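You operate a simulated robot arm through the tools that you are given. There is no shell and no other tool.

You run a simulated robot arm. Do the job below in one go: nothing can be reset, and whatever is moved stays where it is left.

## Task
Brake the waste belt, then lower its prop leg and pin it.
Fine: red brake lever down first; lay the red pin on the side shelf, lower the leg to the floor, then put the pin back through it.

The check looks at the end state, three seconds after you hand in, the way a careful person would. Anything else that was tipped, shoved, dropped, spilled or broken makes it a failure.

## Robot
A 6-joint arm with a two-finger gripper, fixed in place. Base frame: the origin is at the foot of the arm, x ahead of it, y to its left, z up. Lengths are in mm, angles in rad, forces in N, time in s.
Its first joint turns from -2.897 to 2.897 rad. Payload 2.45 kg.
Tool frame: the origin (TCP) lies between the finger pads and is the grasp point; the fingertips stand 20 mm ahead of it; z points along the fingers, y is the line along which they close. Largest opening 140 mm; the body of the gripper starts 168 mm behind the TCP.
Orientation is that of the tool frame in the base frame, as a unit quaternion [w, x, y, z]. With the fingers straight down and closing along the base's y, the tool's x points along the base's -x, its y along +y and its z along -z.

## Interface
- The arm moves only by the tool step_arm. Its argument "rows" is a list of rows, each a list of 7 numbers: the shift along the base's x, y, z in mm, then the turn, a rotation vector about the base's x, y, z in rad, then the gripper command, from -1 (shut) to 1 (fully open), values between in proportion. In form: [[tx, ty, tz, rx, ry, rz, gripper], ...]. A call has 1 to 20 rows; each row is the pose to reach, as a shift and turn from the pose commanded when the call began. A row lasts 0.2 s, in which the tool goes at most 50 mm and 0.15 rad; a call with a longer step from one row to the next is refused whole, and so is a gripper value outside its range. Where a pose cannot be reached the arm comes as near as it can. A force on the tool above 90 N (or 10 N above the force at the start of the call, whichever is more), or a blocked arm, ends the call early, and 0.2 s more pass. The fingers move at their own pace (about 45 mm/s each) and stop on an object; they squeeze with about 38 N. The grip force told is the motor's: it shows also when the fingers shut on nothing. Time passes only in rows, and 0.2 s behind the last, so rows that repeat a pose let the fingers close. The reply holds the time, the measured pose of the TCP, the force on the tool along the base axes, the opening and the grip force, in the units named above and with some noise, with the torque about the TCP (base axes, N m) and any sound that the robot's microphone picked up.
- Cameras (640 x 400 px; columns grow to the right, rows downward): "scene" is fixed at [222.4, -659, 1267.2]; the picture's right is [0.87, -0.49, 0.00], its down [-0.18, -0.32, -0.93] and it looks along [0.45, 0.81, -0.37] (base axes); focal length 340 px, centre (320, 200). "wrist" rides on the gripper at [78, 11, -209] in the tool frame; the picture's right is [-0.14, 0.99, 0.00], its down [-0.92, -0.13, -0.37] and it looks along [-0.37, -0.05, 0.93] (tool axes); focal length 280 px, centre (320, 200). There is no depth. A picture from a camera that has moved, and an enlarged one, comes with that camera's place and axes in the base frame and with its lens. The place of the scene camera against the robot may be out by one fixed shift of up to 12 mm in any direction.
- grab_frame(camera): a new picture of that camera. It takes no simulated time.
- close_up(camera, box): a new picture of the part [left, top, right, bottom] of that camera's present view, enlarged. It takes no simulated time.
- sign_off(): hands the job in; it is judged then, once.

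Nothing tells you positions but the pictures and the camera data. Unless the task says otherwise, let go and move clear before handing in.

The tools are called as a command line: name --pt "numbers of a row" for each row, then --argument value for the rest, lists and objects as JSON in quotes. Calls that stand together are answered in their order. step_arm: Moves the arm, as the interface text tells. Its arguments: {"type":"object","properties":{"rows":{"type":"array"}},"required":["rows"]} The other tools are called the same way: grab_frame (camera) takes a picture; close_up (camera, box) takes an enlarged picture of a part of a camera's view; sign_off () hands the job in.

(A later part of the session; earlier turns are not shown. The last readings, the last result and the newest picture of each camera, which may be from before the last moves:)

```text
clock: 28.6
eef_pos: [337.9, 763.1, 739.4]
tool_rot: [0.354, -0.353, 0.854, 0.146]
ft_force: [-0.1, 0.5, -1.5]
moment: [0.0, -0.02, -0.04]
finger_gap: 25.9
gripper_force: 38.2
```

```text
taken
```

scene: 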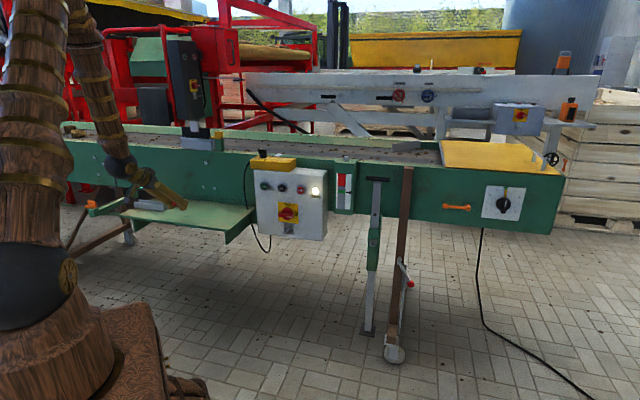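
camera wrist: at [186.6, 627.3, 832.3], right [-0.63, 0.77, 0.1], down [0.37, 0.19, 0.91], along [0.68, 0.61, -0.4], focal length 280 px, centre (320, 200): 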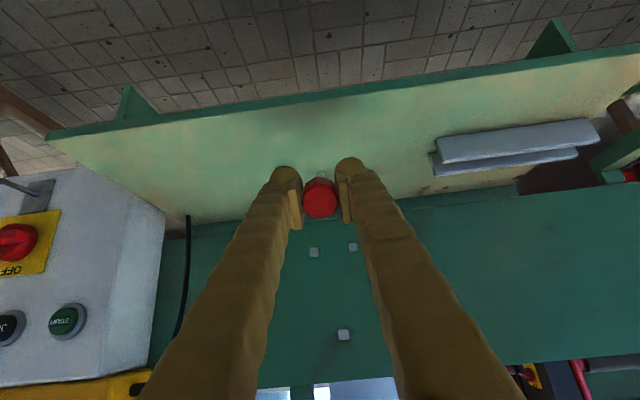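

I'm over the shelf: it lies flat and clear here, with the grey bracket well off to the left. I'll level the tool while moving in a little, staying about 40 mm above the shelf.

step_arm --pt "8 8 0 0.093 -0.093 0 -1" --pt "16 16 0 0.186 -0.186 0 -1" --pt "24 24 0 0.279 -0.279 0 -1" --pt "32 32 0 0.372 -0.372 0 -1" --pt "40 40 0 0.465 -0.465 0 -1" --pt "43 43 0 0.555 -0.555 0 -1" --pt "43 43 0 0.555 -0.555 0 -1"

grab_frame --camera "wrist"

close_up --camera "scene" --box '[60, 130, 280, 270]'

```text
clock: 30.2
eef_pos: [380.2, 807.4, 740.2]
tool_rot: [0.654, -0.27, 0.653, 0.271]
ft_force: [-0.2, -0.1, -0.6]
moment: [-0.01, 0.0, -0.02]
finger_gap: 25.7
gripper_force: 37.8
```

```text
taken
camera wrist: at [225.4, 667.0, 662.2], right [-0.7, 0.7, 0.14], down [-0.17, -0.35, 0.92], along [0.69, 0.62, 0.37], focal length 280 px, centre (320, 200)
```

wrist: 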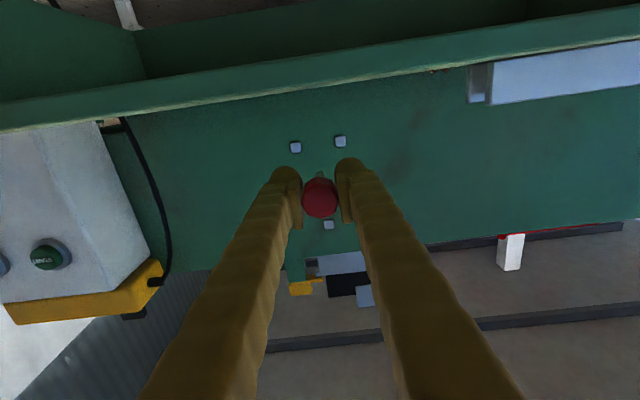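

```text
2.86 times, centred on (170, 200) of scene
camera zoom: at [222.4, -659.0, 1267.2], right [0.87, -0.49, 0.0], down [-0.18, -0.32, -0.93], along [0.45, 0.81, -0.37], focal length 972 px, centre (749, 200)
```

zoom: 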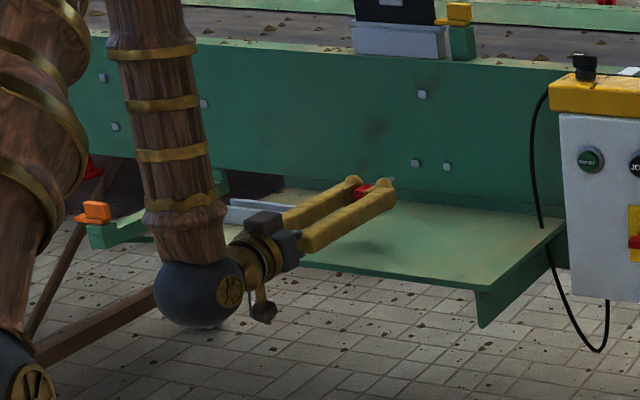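

Seen edge-on, the shelf top is at about z 662, so the finger edges should touch at TCP z ≈ 680. I'll lower gently to just above that.

step_arm --pt "0 0 -12 0 0 0 -1" --pt "0 0 -24 0 0 0 -1" --pt "0 0 -36 0 0 0 -1" --pt "0 0 -46 0 0 0 -1" --pt "0 0 -53 0 0 0 -1"

grab_frame --camera "wrist"

close_up --camera "scene" --box '[120, 150, 240, 250]'

```text
clock: 31.4
eef_pos: [379.6, 808.9, 687.8]
tool_rot: [0.653, -0.272, 0.653, 0.272]
ft_force: [-0.1, -0.2, -0.6]
moment: [0.01, -0.03, 0.02]
finger_gap: 25.8
gripper_force: 37.9
```

```text
taken
camera wrist: at [225.2, 667.4, 609.2], right [-0.7, 0.7, 0.14], down [-0.17, -0.35, 0.92], along [0.69, 0.62, 0.36], focal length 280 px, centre (320, 200)
```

wrist: 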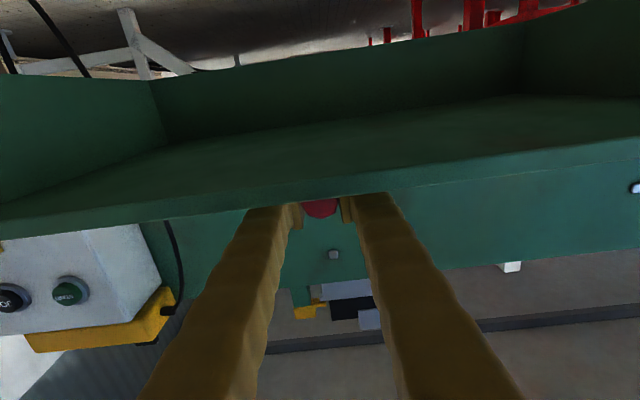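

```text
4.00 times, centred on (180, 200) of scene
camera zoom: at [222.4, -659.0, 1267.2], right [0.87, -0.49, 0.0], down [-0.18, -0.32, -0.93], along [0.45, 0.81, -0.37], focal length 1361 px, centre (880, 200)
```

zoom: 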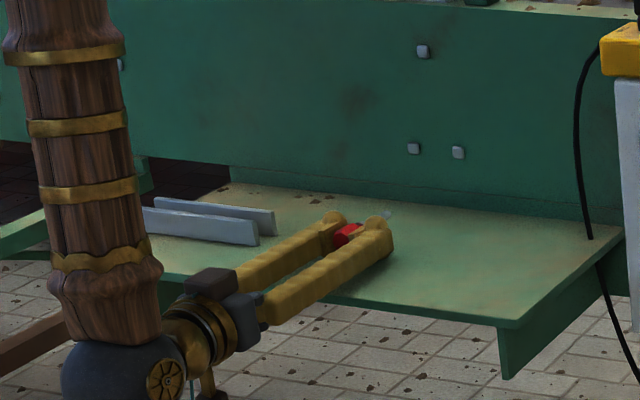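

I'm about 7–10 mm above expected contact. I'll zoom to measure the gap between fingers and shelf before the last bit.

close_up --camera "wrist" --box '[200, 140, 440, 290]'

close_up --camera "scene" --box '[180, 190, 230, 225]'

close_up --camera "wrist" --box '[0, 80, 240, 230]'

```text
2.67 times, centred on (320, 215) of wrist
camera zoom: at [225.2, 667.4, 609.2], right [-0.7, 0.7, 0.14], down [-0.17, -0.35, 0.92], along [0.69, 0.62, 0.36], focal length 748 px, centre (320, 160)
```

zoom: 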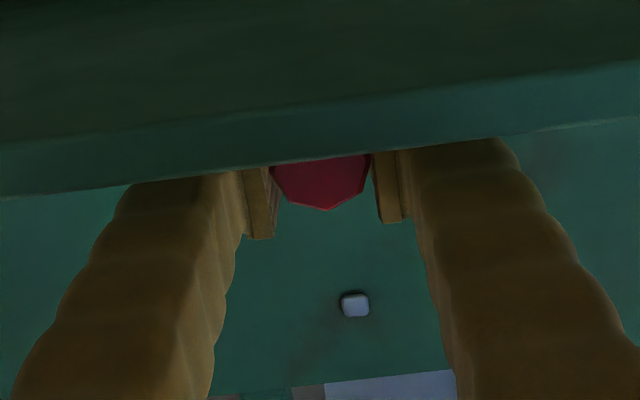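

```text
11.43 times, centred on (205, 208) of scene
camera zoom: at [222.4, -659.0, 1267.2], right [0.87, -0.49, 0.0], down [-0.18, -0.32, -0.93], along [0.45, 0.81, -0.37], focal length 3888 px, centre (1634, 114)
```

zoom: 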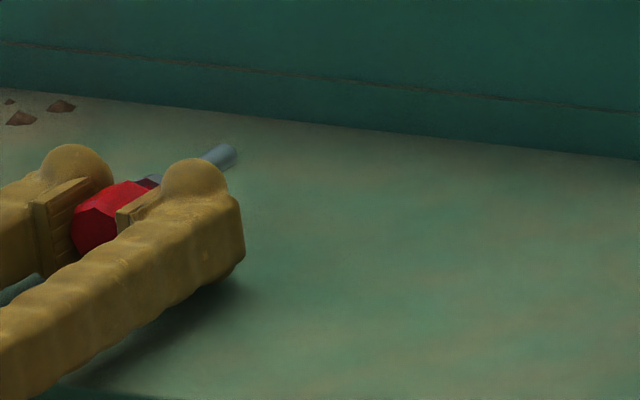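

```text
2.67 times, centred on (120, 155) of wrist
camera zoom: at [225.2, 667.4, 609.2], right [-0.7, 0.7, 0.14], down [-0.17, -0.35, 0.92], along [0.69, 0.62, 0.36], focal length 748 px, centre (853, 320)
```

zoom: 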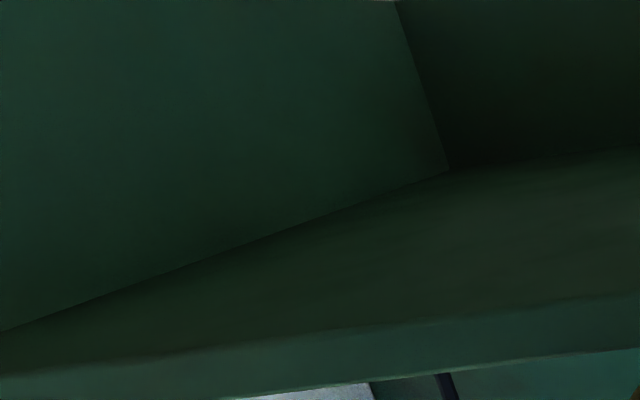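

The fingers are still a few mm clear of the shelf. I'll come down in 2 mm steps and check the contact force.

step_arm --pt "0 0 -2 0 0 0 -1" --pt "0 0 -4 0 0 0 -1" --pt "0 0 -6 0 0 0 -1" --pt "0 0 -8 0 0 0 -1" --pt "0 0 -9 0 0 0 -1"

close_up --camera "scene" --box '[180, 190, 230, 225]'

```text
clock: 32.6
eef_pos: [380.2, 807.8, 680.6]
tool_rot: [0.654, -0.27, 0.652, 0.272]
ft_force: [-9.7, -9.9, 39.5]
moment: [0.0, -0.17, -0.08]
finger_gap: 25.6
gripper_force: 38.3
```

```text
11.43 times, centred on (205, 208) of scene
camera zoom: at [222.4, -659.0, 1267.2], right [0.87, -0.49, 0.0], down [-0.18, -0.32, -0.93], along [0.45, 0.81, -0.37], focal length 3888 px, centre (1634, 114)
```

zoom: 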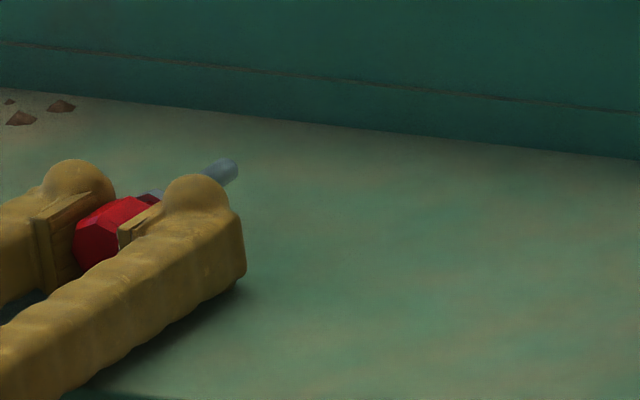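

Contact made (about 40 N), so the pin is right over the shelf. I'll ease up 2 mm, open gently to release it, and let it settle.

step_arm --pt "0 0 2 0 0 0 -1" --pt "0 0 2 0 0 0 -0.5" --pt "0 0 2 0 0 0 -0.2" --pt "0 0 2 0 0 0 0.143" --pt "0 0 2 0 0 0 0.143" --pt "0 0 2 0 0 0 0.143"

close_up --camera "scene" --box '[170, 180, 250, 230]'

grab_frame --camera "wrist"

```text
clock: 34.0
eef_pos: [379.8, 808.3, 679.9]
tool_rot: [0.653, -0.271, 0.653, 0.271]
ft_force: [-14.5, 15.9, 31.0]
moment: [-0.16, -0.59, 0.27]
finger_gap: 64.9
gripper_force: 0.1
```

```text
8.00 times, centred on (210, 205) of scene
camera zoom: at [222.4, -659.0, 1267.2], right [0.87, -0.49, 0.0], down [-0.18, -0.32, -0.93], along [0.45, 0.81, -0.37], focal length 2722 px, centre (1200, 160)
```

zoom: 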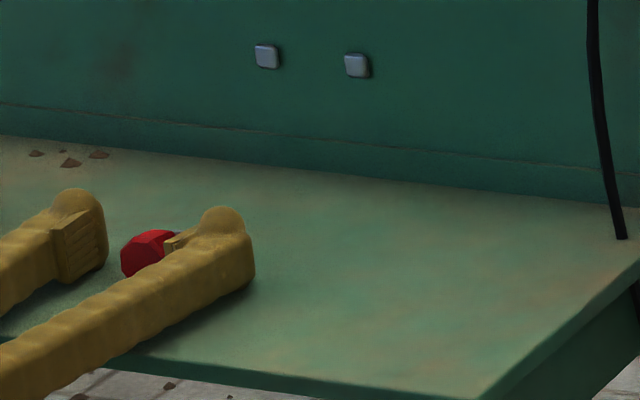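

```text
taken
camera wrist: at [224.8, 667.5, 603.2], right [-0.7, 0.7, 0.14], down [-0.17, -0.35, 0.92], along [0.69, 0.62, 0.37], focal length 280 px, centre (320, 200)
```

wrist: 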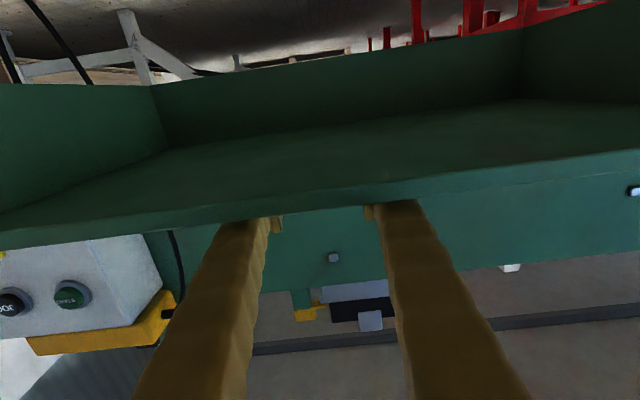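

The pin is released and resting on the shelf; the fingertips still rub the shelf slightly. I'll lift straight up clear of it and look.

step_arm --pt "0 0 4 0 0 0 0.143" --pt "0 0 10 0 0 0 0.143" --pt "0 0 25 0 0 0 0.143" --pt "0 0 50 0 0 0 0.143" --pt "0 0 80 -0.07 0.07 0 0.143" --pt "0 0 110 -0.17 0.17 0 0.143" --pt "0 0 140 -0.27 0.27 0 0.143" --pt "-10 -10 160 -0.37 0.37 0 0.143" --pt "-20 -20 170 -0.47 0.47 0 0.143" --pt "-30 -30 170 -0.555 0.555 0 0.143"

grab_frame --camera "wrist"

close_up --camera "wrist" --box '[240, 100, 400, 200]'

close_up --camera "scene" --box '[170, 180, 250, 230]'

```text
clock: 36.2
eef_pos: [349.8, 777.0, 848.9]
tool_rot: [0.353, -0.354, 0.854, 0.147]
ft_force: [0.1, -1.1, 0.6]
moment: [0.01, 0.01, 0.01]
finger_gap: 80.3
gripper_force: 0.2
```

```text
taken
camera wrist: at [198.8, 641.3, 943.7], right [-0.63, 0.77, 0.1], down [0.37, 0.19, 0.91], along [0.68, 0.61, -0.4], focal length 280 px, centre (320, 200)
```

wrist: 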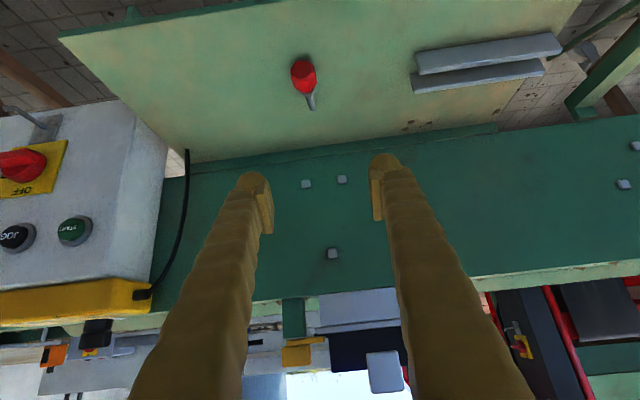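

```text
4.00 times, centred on (320, 150) of wrist
camera zoom: at [198.8, 641.3, 943.7], right [-0.63, 0.77, 0.1], down [0.37, 0.19, 0.91], along [0.68, 0.61, -0.4], focal length 1122 px, centre (320, 400)
```

zoom: 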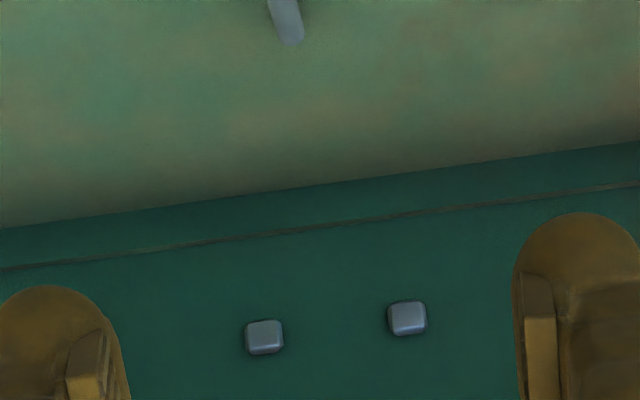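

```text
8.00 times, centred on (210, 205) of scene
camera zoom: at [222.4, -659.0, 1267.2], right [0.87, -0.49, 0.0], down [-0.18, -0.32, -0.93], along [0.45, 0.81, -0.37], focal length 2722 px, centre (1200, 160)
```

zoom: 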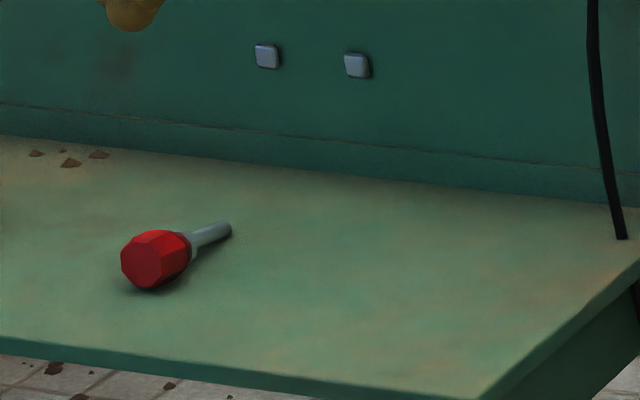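

The pin lies steady on the shelf, pointing toward the conveyor. I'll take one close-up to log its place for later.

close_up --camera "wrist" --box '[240, 40, 368, 120]'

```text
5.00 times, centred on (304, 80) of wrist
camera zoom: at [198.8, 641.3, 943.7], right [-0.63, 0.77, 0.1], down [0.37, 0.19, 0.91], along [0.68, 0.61, -0.4], focal length 1402 px, centre (400, 800)
```

zoom: 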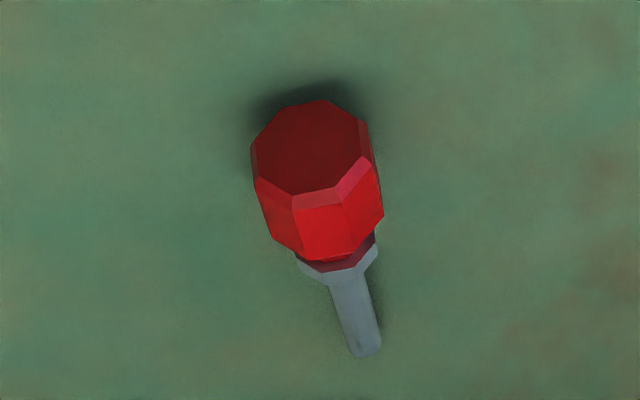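

The pin is at about a 832–909, b ≈ 297 on the shelf, nose slightly down. Now I go back right along the conveyor to the leg's T-handle with the fingers closed.

step_arm --pt "33 -33 3 0 0 0 -1" --pt "66 -66 6 0 0 0 -1" --pt "99 -99 9 0 0 0 -1" --pt "132 -132 12 0 0 0 -1" --pt "165 -165 15 0 0 0 -1" --pt "198 -198 18 0 0 0 -1" --pt "231 -231 21 0 0 0 -1" --pt "264 -264 24 0 0 0 -1" --pt "297 -297 27 0 0 0 -1" --pt "330 -330 30 0 0 0 -1" --pt "363 -363 33 0 0 0 -1" --pt "396 -396 36 0 0 0 -1" --pt "429 -429 39 0 0 0 -1" --pt "462 -462 42 0 0 0 -1" --pt "495 -495 45 0 0 0 -1" --pt "528 -528 48 0 0 0 -1" --pt "560 -560 51 0 0 0 -1"

grab_frame --camera "wrist"

grab_frame --camera "scene"

```text
clock: 39.8
eef_pos: [911.1, 216.8, 901.1]
tool_rot: [0.353, -0.355, 0.853, 0.147]
ft_force: [1.2, 1.0, 0.7]
moment: [0.01, -0.02, -0.01]
finger_gap: 0.0
gripper_force: 29.6
```

```text
taken
camera wrist: at [759.9, 81.6, 994.5], right [-0.63, 0.77, 0.1], down [0.37, 0.19, 0.91], along [0.68, 0.61, -0.4], focal length 280 px, centre (320, 200)
```

wrist: 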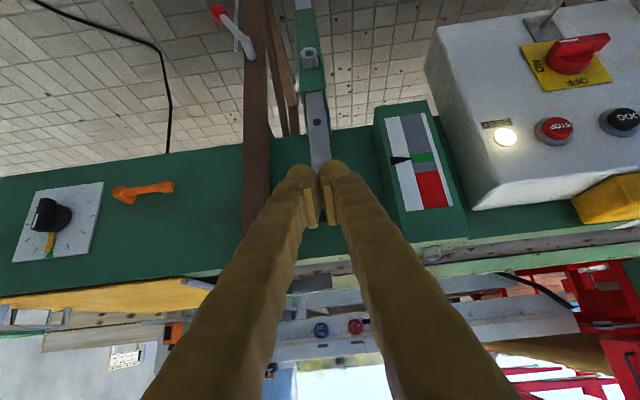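

```text
taken
```

scene: 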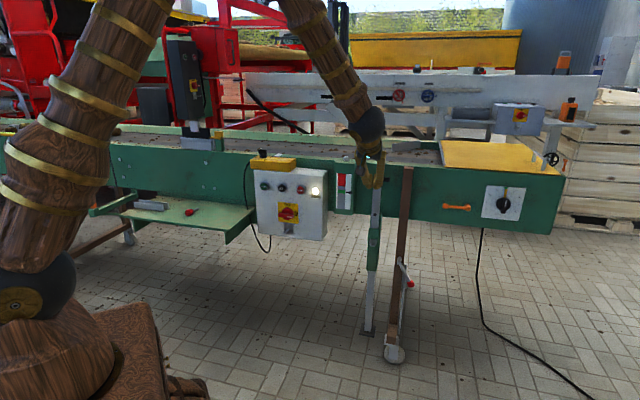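

The pin is visible lying on the shelf and the leg is still up. I'll level the tool above the T-handle height and look at it from there.

step_arm --pt "4 4 6 0.093 -0.093 0 -1" --pt "8 8 12 0.186 -0.186 0 -1" --pt "12 12 18 0.279 -0.279 0 -1" --pt "16 16 24 0.372 -0.372 0 -1" --pt "20 20 30 0.465 -0.465 0 -1" --pt "24 24 35 0.555 -0.555 0 -1" --pt "28 28 35 0.555 -0.555 0 -1"

grab_frame --camera "wrist"

close_up --camera "wrist" --box '[240, 60, 400, 160]'

close_up --camera "scene" --box '[330, 120, 430, 200]'

```text
clock: 41.4
eef_pos: [938.1, 245.6, 936.7]
tool_rot: [0.654, -0.269, 0.653, 0.27]
ft_force: [0.3, -0.7, -0.2]
moment: [-0.01, -0.01, 0.0]
finger_gap: 0.2
gripper_force: 29.1
```

```text
taken
camera wrist: at [783.1, 105.2, 858.9], right [-0.7, 0.7, 0.14], down [-0.17, -0.35, 0.92], along [0.69, 0.62, 0.37], focal length 280 px, centre (320, 200)
```

wrist: 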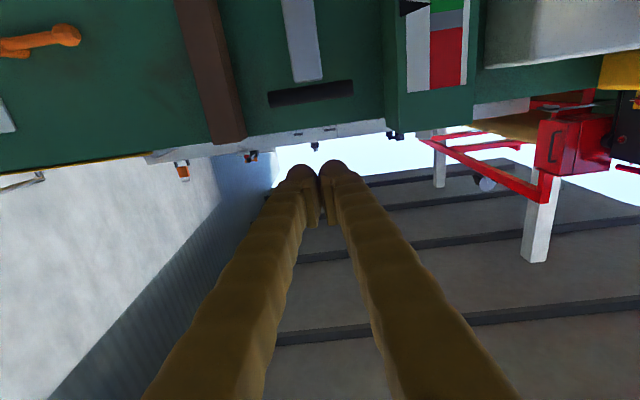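

```text
4.00 times, centred on (320, 110) of wrist
camera zoom: at [783.1, 105.2, 858.9], right [-0.7, 0.7, 0.14], down [-0.17, -0.35, 0.92], along [0.69, 0.62, 0.37], focal length 1122 px, centre (320, 560)
```

zoom: 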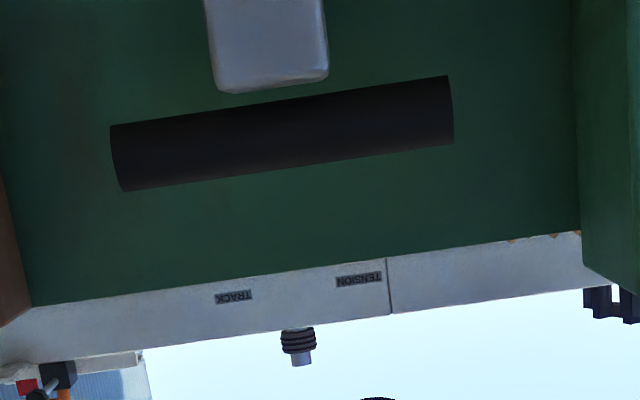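

```text
5.00 times, centred on (380, 160) of scene
camera zoom: at [222.4, -659.0, 1267.2], right [0.87, -0.49, 0.0], down [-0.18, -0.32, -0.93], along [0.45, 0.81, -0.37], focal length 1701 px, centre (20, 400)
```

zoom: 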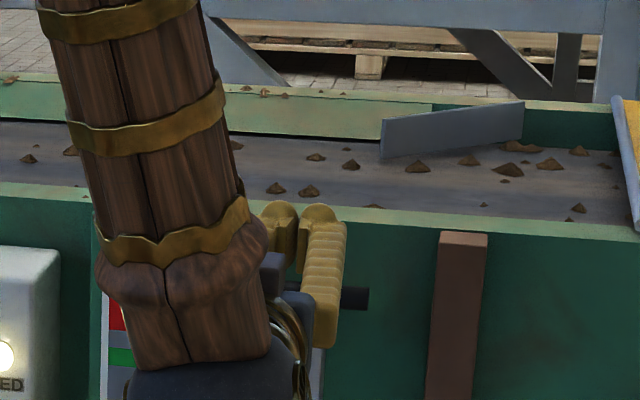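

The T-handle is a bar about 92 mm long at b ≈ −490, a ≈ 948, z ≈ 863. I'll move forward above it and come down to just over the bar.

step_arm --pt "24 24 0 0 0 0 -1" --pt "48 48 0 0 0 0 -1" --pt "72 72 -5 0 0 0 -1" --pt "72 74 -20 0 0 0 -1" --pt "72 74 -36 0 0 0 -1"

grab_frame --camera "wrist"

close_up --camera "scene" --box '[330, 120, 430, 200]'

```text
clock: 42.6
eef_pos: [1010.2, 320.0, 901.8]
tool_rot: [0.654, -0.27, 0.653, 0.27]
ft_force: [0.3, 1.6, -1.2]
moment: [-0.02, -0.02, 0.0]
finger_gap: 0.0
gripper_force: 28.6
```

```text
taken
camera wrist: at [855.1, 179.6, 823.0], right [-0.7, 0.7, 0.14], down [-0.17, -0.35, 0.92], along [0.69, 0.62, 0.36], focal length 280 px, centre (320, 200)
```

wrist: 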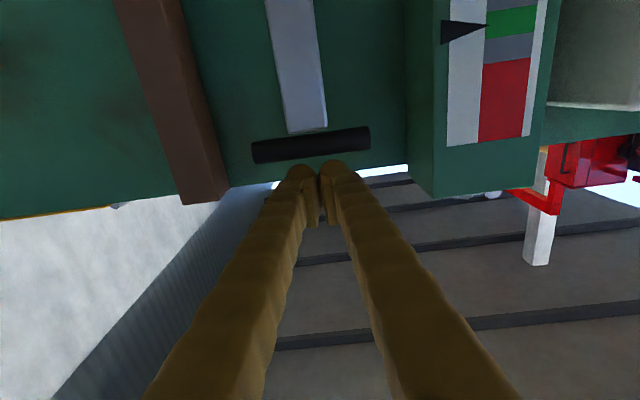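

```text
5.00 times, centred on (380, 160) of scene
camera zoom: at [222.4, -659.0, 1267.2], right [0.87, -0.49, 0.0], down [-0.18, -0.32, -0.93], along [0.45, 0.81, -0.37], focal length 1701 px, centre (20, 400)
```

zoom: 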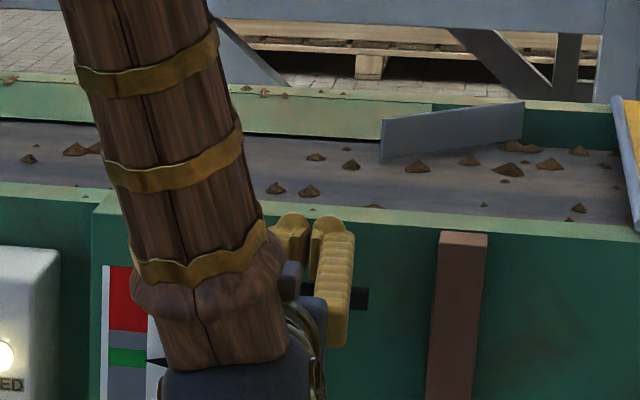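

The fingers are centred over the bar with about 12 mm clearance. I'll press down slowly, watching force and how the leg moves.

step_arm --pt "0 0 -5 0 0 0 -1" --pt "0 0 -10 0 0 0 -1" --pt "0 0 -14 0 0 0 -1" --pt "0 0 -18 0 0 0 -1" --pt "0 0 -22 0 0 0 -1" --pt "0 0 -26 0 0 0 -1" --pt "0 0 -30 0 0 0 -1"

grab_frame --camera "wrist"

close_up --camera "scene" --box '[320, 160, 440, 350]'

```text
clock: 44.2
eef_pos: [1010.5, 319.9, 870.4]
tool_rot: [0.653, -0.27, 0.654, 0.27]
ft_force: [-1.0, -0.4, -0.1]
moment: [-0.04, -0.02, 0.02]
finger_gap: 6.3
gripper_force: 29.0
```

```text
taken
camera wrist: at [855.3, 179.4, 792.5], right [-0.7, 0.7, 0.14], down [-0.17, -0.35, 0.92], along [0.69, 0.62, 0.36], focal length 280 px, centre (320, 200)
```

wrist: 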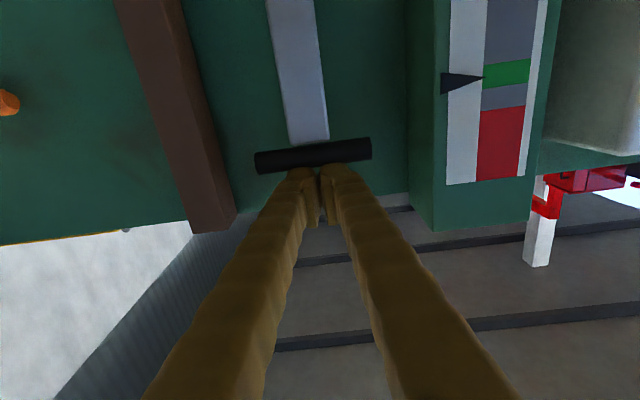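

```text
2.11 times, centred on (380, 255) of scene
camera zoom: at [222.4, -659.0, 1267.2], right [0.87, -0.49, 0.0], down [-0.18, -0.32, -0.93], along [0.45, 0.81, -0.37], focal length 716 px, centre (194, 84)
```

zoom: 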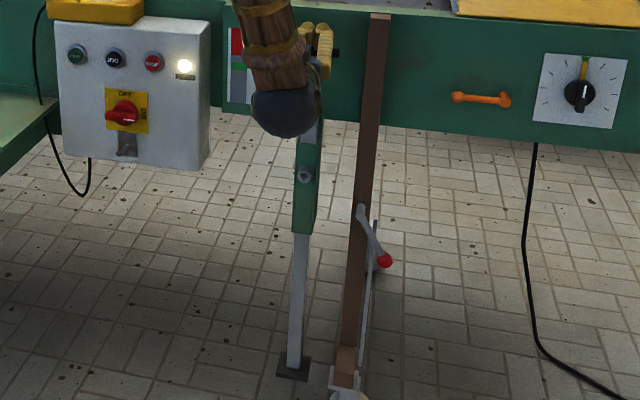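

The leg slides down smoothly with the handle (about 22 mm so far) and little force. I'll continue pressing it down.

step_arm --pt "0 0 -6 0 0 0 -1" --pt "0 0 -12 0 0 0 -1" --pt "0 0 -18 0 0 0 -1" --pt "0 0 -24 0 0 0 -1" --pt "0 0 -30 0 0 0 -1" --pt "0 0 -36 0 0 0 -1" --pt "0 0 -42 0 0 0 -1" --pt "0 0 -48 0 0 0 -1" --pt "0 0 -54 0 0 0 -1" --pt "0 0 -60 0 0 0 -1" --pt "0 0 -66 0 0 0 -1" --pt "0 0 -72 0 0 0 -1"

grab_frame --camera "wrist"

close_up --camera "scene" --box '[320, 160, 440, 350]'

```text
clock: 46.8
eef_pos: [1010.9, 319.8, 796.6]
tool_rot: [0.653, -0.271, 0.654, 0.271]
ft_force: [0.7, 0.2, -0.2]
moment: [-0.02, -0.01, -0.03]
finger_gap: 0.2
gripper_force: 29.7
```

```text
taken
camera wrist: at [855.4, 179.3, 720.1], right [-0.7, 0.7, 0.14], down [-0.17, -0.35, 0.92], along [0.69, 0.62, 0.36], focal length 280 px, centre (320, 200)
```

wrist: 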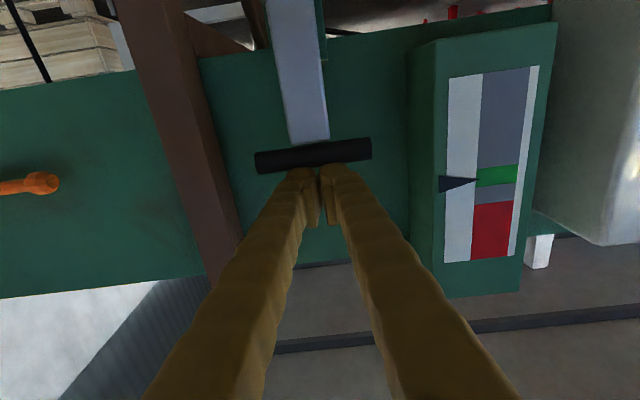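

```text
2.11 times, centred on (380, 255) of scene
camera zoom: at [222.4, -659.0, 1267.2], right [0.87, -0.49, 0.0], down [-0.18, -0.32, -0.93], along [0.45, 0.81, -0.37], focal length 716 px, centre (194, 84)
```

zoom: 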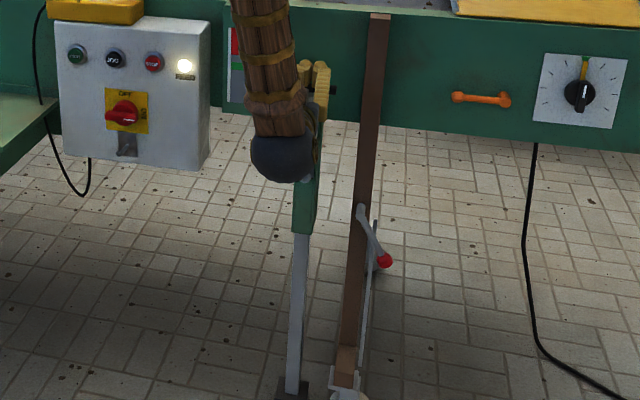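

The leg has come down about 95 mm and is still free-moving. I'll go on with smaller steps, looking for floor contact.

step_arm --pt "0 0 -4 0 0 0 -1" --pt "0 0 -8 0 0 0 -1" --pt "0 0 -12 0 0 0 -1" --pt "0 0 -16 0 0 0 -1" --pt "0 0 -20 0 0 0 -1" --pt "0 0 -23 0 0 0 -1" --pt "0 0 -26 0 0 0 -1"

grab_frame --camera "wrist"

close_up --camera "scene" --box '[330, 250, 430, 370]'

```text
clock: 48.4
eef_pos: [1010.8, 319.3, 774.3]
tool_rot: [0.653, -0.271, 0.653, 0.271]
ft_force: [-5.3, -3.8, 18.7]
moment: [0.07, -0.04, 0.06]
finger_gap: 6.1
gripper_force: 29.2
```

```text
taken
camera wrist: at [855.6, 179.2, 695.7], right [-0.7, 0.7, 0.14], down [-0.17, -0.35, 0.92], along [0.69, 0.62, 0.37], focal length 280 px, centre (320, 200)
```

wrist: 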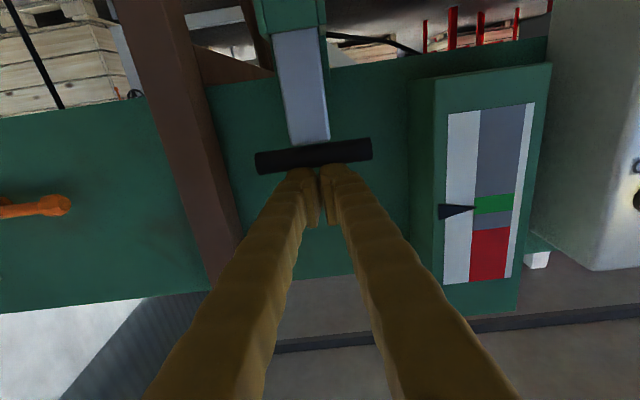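

```text
3.33 times, centred on (380, 310) of scene
camera zoom: at [222.4, -659.0, 1267.2], right [0.87, -0.49, 0.0], down [-0.18, -0.32, -0.93], along [0.45, 0.81, -0.37], focal length 1134 px, centre (120, -167)
```

zoom: 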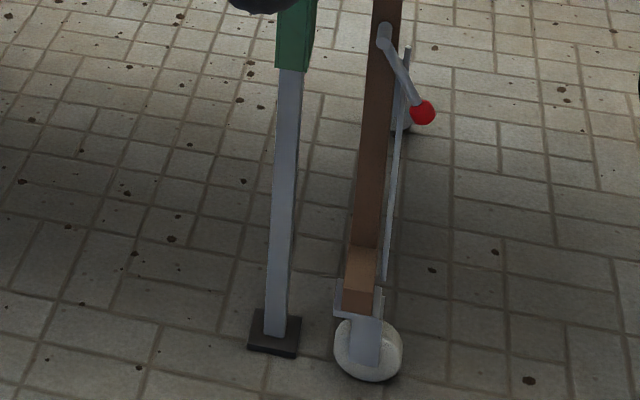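

A force of about 19 N has begun, which suggests the foot is touching. I'll press a few more mm in tiny steps to confirm it is firmly on the floor.

step_arm --pt "0 0 -2 0 0 0 -1" --pt "0 0 -4 0 0 0 -1" --pt "0 0 -5 0 0 0 -1"

close_up --camera "scene" --box '[330, 300, 410, 360]'

```text
clock: 49.3
eef_pos: [1011.2, 319.0, 772.9]
tool_rot: [0.657, -0.271, 0.649, 0.272]
ft_force: [2.6, 2.4, 12.1]
moment: [0.12, -0.12, 0.06]
finger_gap: 6.0
gripper_force: 29.1
stopped in row 3: the force on the tool passed its limit at 92 N (the readings are from after the stop); the commanded pose is now the measured one
```

```text
6.67 times, centred on (370, 330) of scene
camera zoom: at [222.4, -659.0, 1267.2], right [0.87, -0.49, 0.0], down [-0.18, -0.32, -0.93], along [0.45, 0.81, -0.37], focal length 2268 px, centre (-13, -667)
```

zoom: 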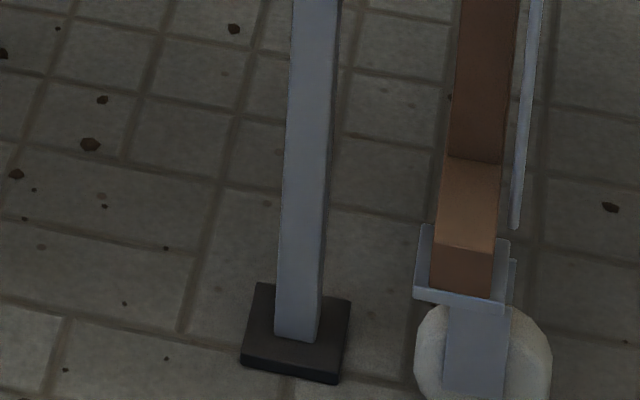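

The force jumped to 92 N within about a millimetre, so the leg is hard on the floor. I'll lift off, back away, and look into the boss to see whether the leg's hole lines up.

step_arm --pt "0 0 8 0 0 0 -1" --pt "0 0 25 0 0 0 -1" --pt "-20 -20 35 0 0 0 -1" --pt "-45 -45 20 0 0 0 -1" --pt "-70 -70 0 0 0 0 -1" --pt "-85 -85 -40 0 0 0 -1" --pt "-98 -98 -80 0 0 0 -1" --pt "-98 -98 -125 0 0 0 -0.3" --pt "-98 -98 -170 0 0 0 0.143"

grab_frame --camera "wrist"

close_up --camera "wrist" --box '[280, 120, 360, 170]'

close_up --camera "scene" --box '[330, 180, 430, 360]'

```text
clock: 51.3
eef_pos: [913.8, 220.5, 602.2]
tool_rot: [0.656, -0.27, 0.65, 0.271]
ft_force: [-0.2, -0.1, 0.7]
moment: [0.02, 0.02, -0.02]
finger_gap: 50.5
gripper_force: 0.1
```

```text
taken
camera wrist: at [759.2, 81.0, 522.2], right [-0.7, 0.7, 0.14], down [-0.18, -0.35, 0.92], along [0.69, 0.62, 0.37], focal length 280 px, centre (320, 200)
```

wrist: 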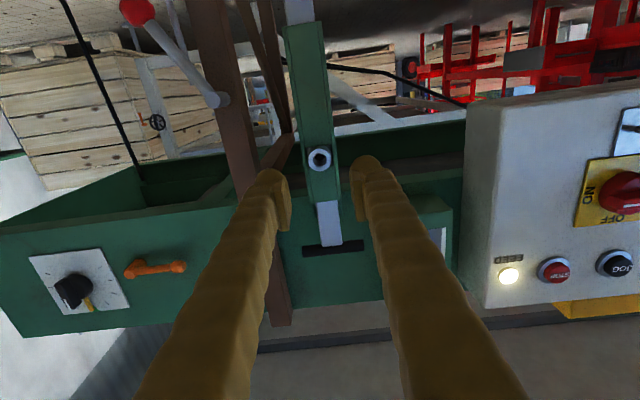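

```text
8.00 times, centred on (320, 145) of wrist
camera zoom: at [759.2, 81.0, 522.2], right [-0.7, 0.7, 0.14], down [-0.18, -0.35, 0.92], along [0.69, 0.62, 0.37], focal length 2243 px, centre (320, 640)
```

zoom: 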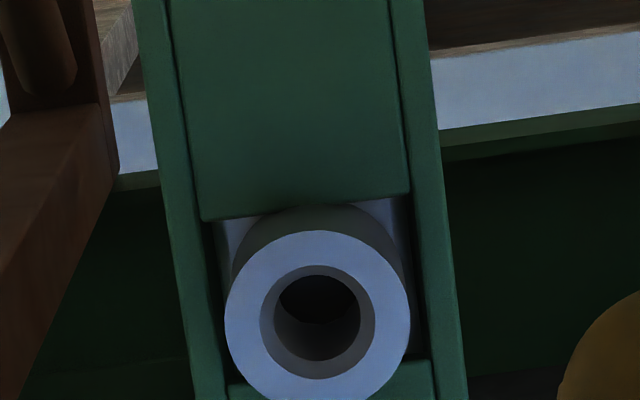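

```text
2.22 times, centred on (380, 270) of scene
camera zoom: at [222.4, -659.0, 1267.2], right [0.87, -0.49, 0.0], down [-0.18, -0.32, -0.93], along [0.45, 0.81, -0.37], focal length 756 px, centre (187, 44)
```

zoom: 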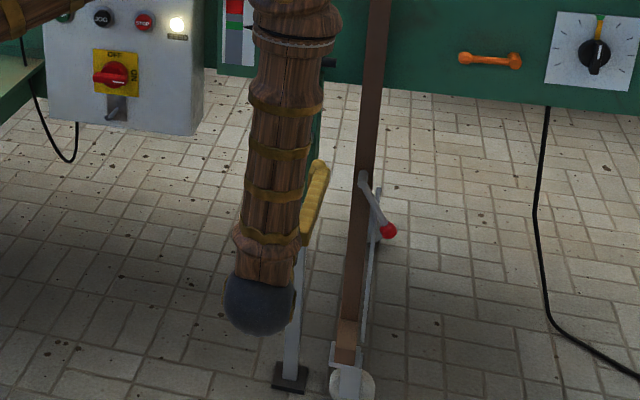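

The foot is on the floor and the boss bore looks open behind. I'll raise the camera to bore height and sight straight down it to verify the leg's hole is aligned.

step_arm --pt "2 -2 25 0 0 0 0.143" --pt "4 -4 50 0 0 0 0.143" --pt "7 -7 75 -0.006 0.006 0 0.143" --pt "7 -7 75 -0.006 0.006 0 0.143"

close_up --camera "wrist" --box '[280, 60, 360, 110]'

close_up --camera "scene" --box '[330, 180, 430, 360]'

```text
clock: 52.3
eef_pos: [920.0, 214.8, 676.4]
tool_rot: [0.653, -0.272, 0.653, 0.271]
ft_force: [-0.2, 0.2, 0.1]
moment: [-0.01, 0.0, -0.03]
finger_gap: 79.9
gripper_force: 0.0
```

```text
8.00 times, centred on (320, 85) of wrist
camera zoom: at [765.0, 74.9, 598.6], right [-0.7, 0.7, 0.14], down [-0.17, -0.35, 0.92], along [0.69, 0.62, 0.36], focal length 2243 px, centre (320, 1120)
```

zoom: 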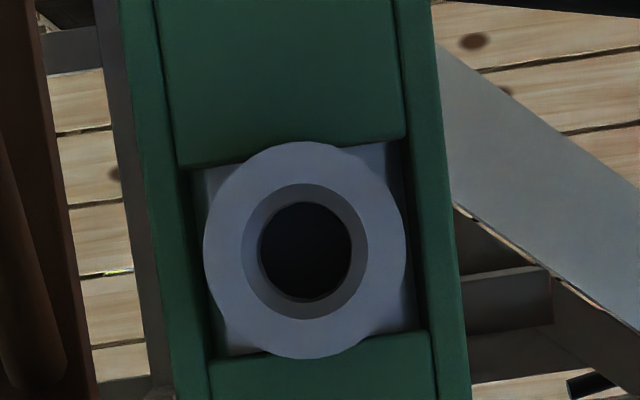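

```text
2.22 times, centred on (380, 270) of scene
camera zoom: at [222.4, -659.0, 1267.2], right [0.87, -0.49, 0.0], down [-0.18, -0.32, -0.93], along [0.45, 0.81, -0.37], focal length 756 px, centre (187, 44)
```

zoom: 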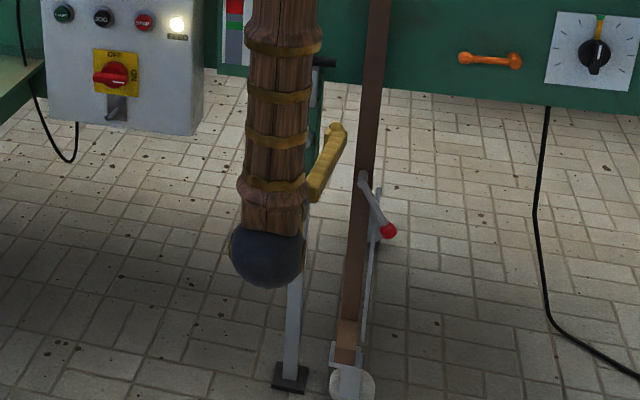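

The bore is dark right through at dead centre, so the leg's hole is lined up behind it. Now I go back for the pin: tip the tool down, raise it, and traverse left to the shelf.

step_arm --pt "-4 -4 16 -0.08 0.08 0 0.143" --pt "-8 -8 32 -0.17 0.17 0 0.143" --pt "-10 -10 48 -0.26 0.26 0 0.143" --pt "-10 -10 64 -0.35 0.35 0 0.143" --pt "-10 -10 80 -0.44 0.44 0 0.143" --pt "-10 -10 96 -0.53 0.53 0 0.143" --pt "-10 -10 110 -0.555 0.555 0 0.143"

step_arm --pt "-33 33 1 0 0 0 0.143" --pt "-66 66 2 0 0 0 0.143" --pt "-99 99 3 0 0 0 0.143" --pt "-132 132 4 0 0 0 0.143" --pt "-165 165 5 0 0 0 0.143" --pt "-198 198 6 0 0 0 0.143" --pt "-231 231 7 0 0 0 0.143" --pt "-264 264 8 0 0 0 0.143" --pt "-297 297 9 0 0 0 0.143" --pt "-330 330 10 0 0 0 0.143" --pt "-363 363 12 0 0 0 0.143" --pt "-396 396 14 0 0 0 0.143" --pt "-429 429 16 0 0 0 0.143" --pt "-462 462 18 0 0 0 0.143" --pt "-495 495 20 0 0 0 0.143" --pt "-528 528 22 0 0 0 0.143" --pt "-561 561 24 0 0 0 0.143"

grab_frame --camera "wrist"

grab_frame --camera "scene"

```text
clock: 53.9
eef_pos: [909.5, 205.5, 787.6]
tool_rot: [0.353, -0.355, 0.853, 0.146]
ft_force: [0.6, 0.7, -0.2]
moment: [0.02, 0.03, 0.03]
finger_gap: 80.2
gripper_force: 0.0
```

```text
clock: 57.5
eef_pos: [348.8, 766.6, 811.5]
tool_rot: [0.354, -0.355, 0.853, 0.147]
ft_force: [-0.8, 0.2, 0.3]
moment: [0.02, 0.0, 0.0]
finger_gap: 80.2
gripper_force: 0.1
```

```text
taken
camera wrist: at [198.3, 629.3, 904.4], right [-0.63, 0.77, 0.1], down [0.37, 0.19, 0.91], along [0.68, 0.61, -0.4], focal length 280 px, centre (320, 200)
```

wrist: 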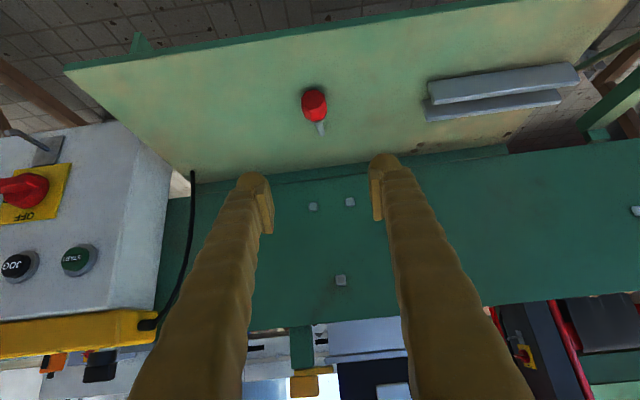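

```text
taken
```

scene: 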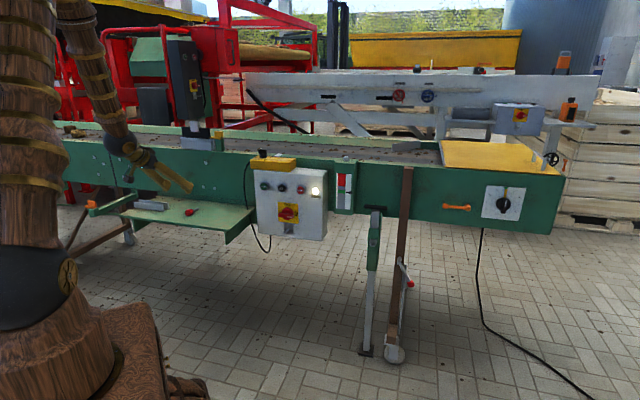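

close_up --camera "wrist" --box '[256, 70, 384, 150]'

close_up --camera "scene" --box '[330, 170, 430, 360]'

```text
5.00 times, centred on (320, 110) of wrist
camera zoom: at [198.3, 629.3, 904.4], right [-0.63, 0.77, 0.1], down [0.37, 0.19, 0.91], along [0.68, 0.61, -0.4], focal length 1402 px, centre (320, 650)
```

zoom: 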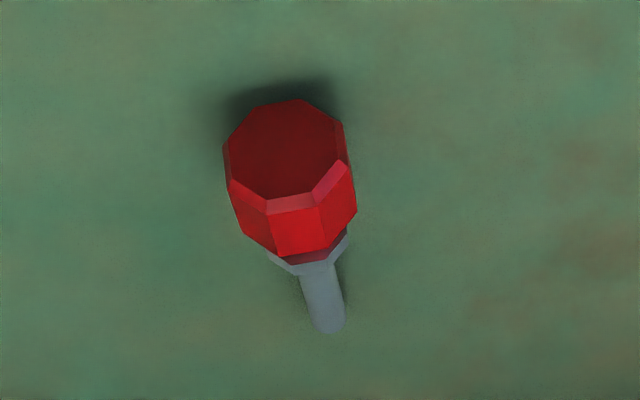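

```text
2.11 times, centred on (380, 265) of scene
camera zoom: at [222.4, -659.0, 1267.2], right [0.87, -0.49, 0.0], down [-0.18, -0.32, -0.93], along [0.45, 0.81, -0.37], focal length 716 px, centre (194, 63)
```

zoom: 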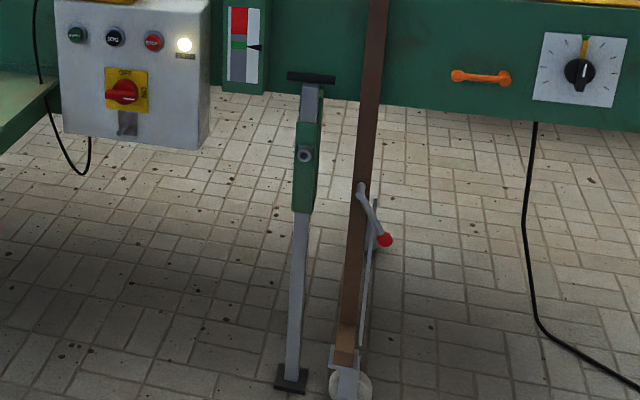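

The pin hasn't moved (head face at a ≈ 829, b ≈ 296, pointing almost straight at the conveyor), and the leg foot stands on the floor. I'll bring the tool nearly level, 8° nose-down to match the pin's tilt, above the head.

step_arm --pt "7 7 -8 0.09 -0.09 0 0.143" --pt "14 14 -16 0.18 -0.18 0 0.143" --pt "21 21 -24 0.27 -0.27 0 0.143" --pt "28 28 -32 0.36 -0.36 0 0.143" --pt "37 38 -45 0.456 -0.456 0 0.143" --pt "37 38 -65 0.456 -0.456 0 0.143" --pt "37 38 -90 0.456 -0.456 0 0.143"

grab_frame --camera "wrist"

close_up --camera "scene" --box '[150, 170, 250, 240]'

```text
clock: 59.1
eef_pos: [386.1, 803.3, 720.7]
tool_rot: [0.607, -0.289, 0.697, 0.251]
ft_force: [0.2, 0.1, -0.8]
moment: [-0.01, -0.03, 0.03]
finger_gap: 80.2
gripper_force: 0.1
```

```text
taken
camera wrist: at [224.5, 656.7, 674.0], right [-0.69, 0.71, 0.13], down [-0.08, -0.26, 0.96], along [0.72, 0.65, 0.23], focal length 280 px, centre (320, 200)
```

wrist: 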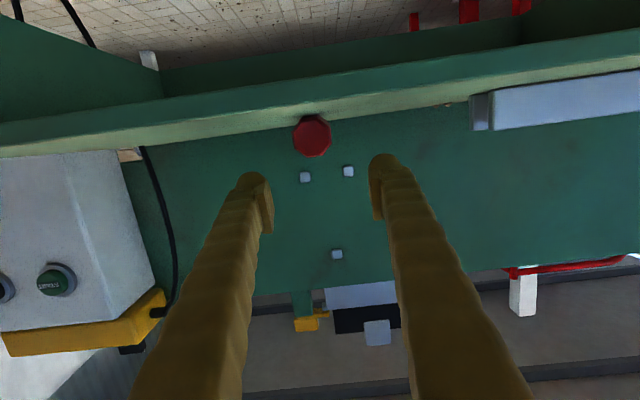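

```text
5.71 times, centred on (200, 205) of scene
camera zoom: at [222.4, -659.0, 1267.2], right [0.87, -0.49, 0.0], down [-0.18, -0.32, -0.93], along [0.45, 0.81, -0.37], focal length 1944 px, centre (1006, 171)
```

zoom: 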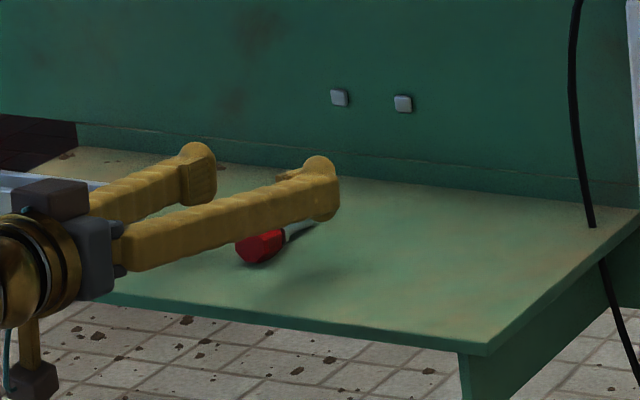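

The head is centred between the fingers (b ≈ 296.6, z ≈ 676). I'll lower straight down so the pads straddle it, stopping about 2 mm above the shelf.

step_arm --pt "1 3 -9 0 0 0 0.143" --pt "1 3 -18 0 0 0 0.143" --pt "1 3 -26 0 0 0 0.143" --pt "1 3 -32 0 0 0 0.143" --pt "1 3 -35 0 0 0 0.143"

close_up --camera "wrist" --box '[200, 130, 440, 280]'

close_up --camera "scene" --box '[170, 185, 230, 230]'

```text
clock: 60.3
eef_pos: [386.7, 807.2, 685.6]
tool_rot: [0.606, -0.29, 0.697, 0.251]
ft_force: [-0.3, 0.1, 0.2]
moment: [0.01, -0.02, 0.0]
finger_gap: 80.2
gripper_force: 0.2
```

```text
2.67 times, centred on (320, 205) of wrist
camera zoom: at [226.1, 660.1, 638.7], right [-0.69, 0.71, 0.13], down [-0.08, -0.26, 0.96], along [0.72, 0.65, 0.23], focal length 748 px, centre (320, 187)
```

zoom: 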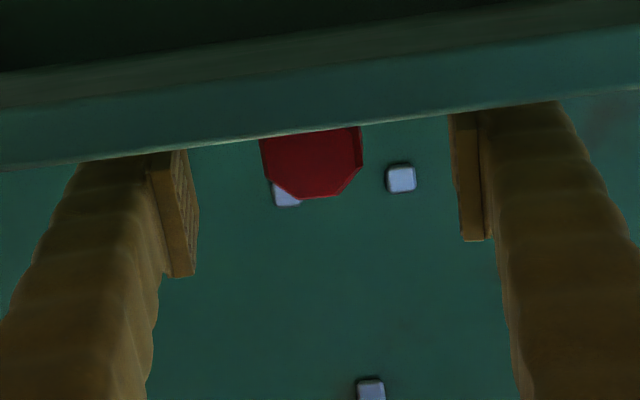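

```text
8.89 times, centred on (200, 208) of scene
camera zoom: at [222.4, -659.0, 1267.2], right [0.87, -0.49, 0.0], down [-0.18, -0.32, -0.93], along [0.45, 0.81, -0.37], focal length 3024 px, centre (1387, 133)
```

zoom: 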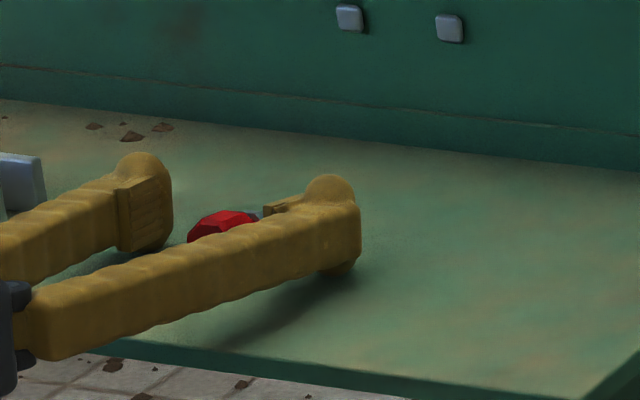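

The pads straddle the head with no contact force. I'll close on it in place.

step_arm --pt "0.7 -0.7 0 0 0 0 -0.2" --pt "0.7 -0.7 0 0 0 0 -0.5" --pt "0.7 -0.7 0 0 0 0 -0.8" --pt "0.7 -0.7 0 0 0 0 -1" --pt "0.7 -0.7 0 0 0 0 -1" --pt "0.7 -0.7 0 0 0 0 -1"

close_up --camera "wrist" --box '[200, 130, 440, 280]'

close_up --camera "scene" --box '[170, 185, 230, 230]'

```text
clock: 61.7
eef_pos: [387.0, 805.8, 685.7]
tool_rot: [0.606, -0.29, 0.697, 0.251]
ft_force: [0.0, 0.0, 1.2]
moment: [0.01, 0.06, -0.01]
finger_gap: 23.4
gripper_force: 38.1
```

```text
2.67 times, centred on (320, 205) of wrist
camera zoom: at [226.6, 659.1, 638.7], right [-0.69, 0.71, 0.13], down [-0.08, -0.26, 0.96], along [0.72, 0.65, 0.23], focal length 748 px, centre (320, 187)
```

zoom: 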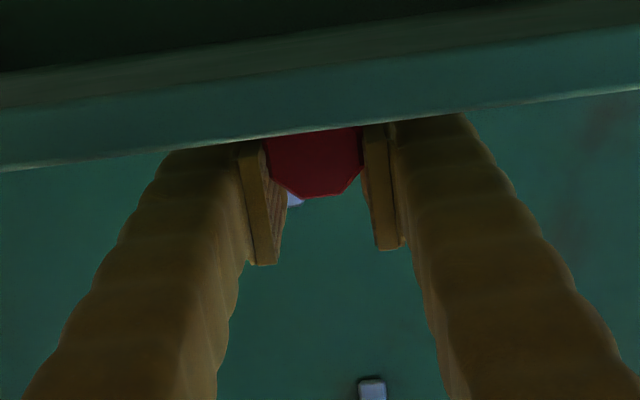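

```text
8.89 times, centred on (200, 208) of scene
camera zoom: at [222.4, -659.0, 1267.2], right [0.87, -0.49, 0.0], down [-0.18, -0.32, -0.93], along [0.45, 0.81, -0.37], focal length 3024 px, centre (1387, 133)
```

zoom: 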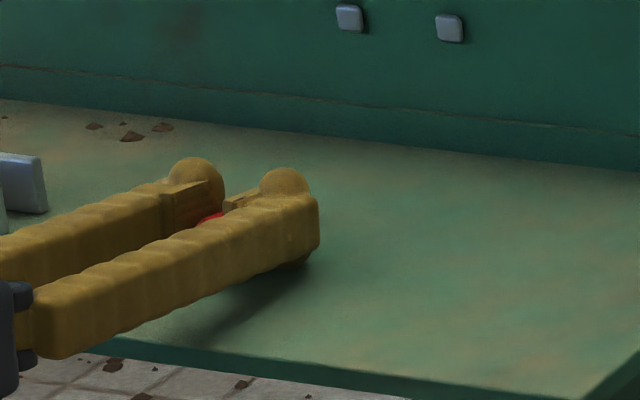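

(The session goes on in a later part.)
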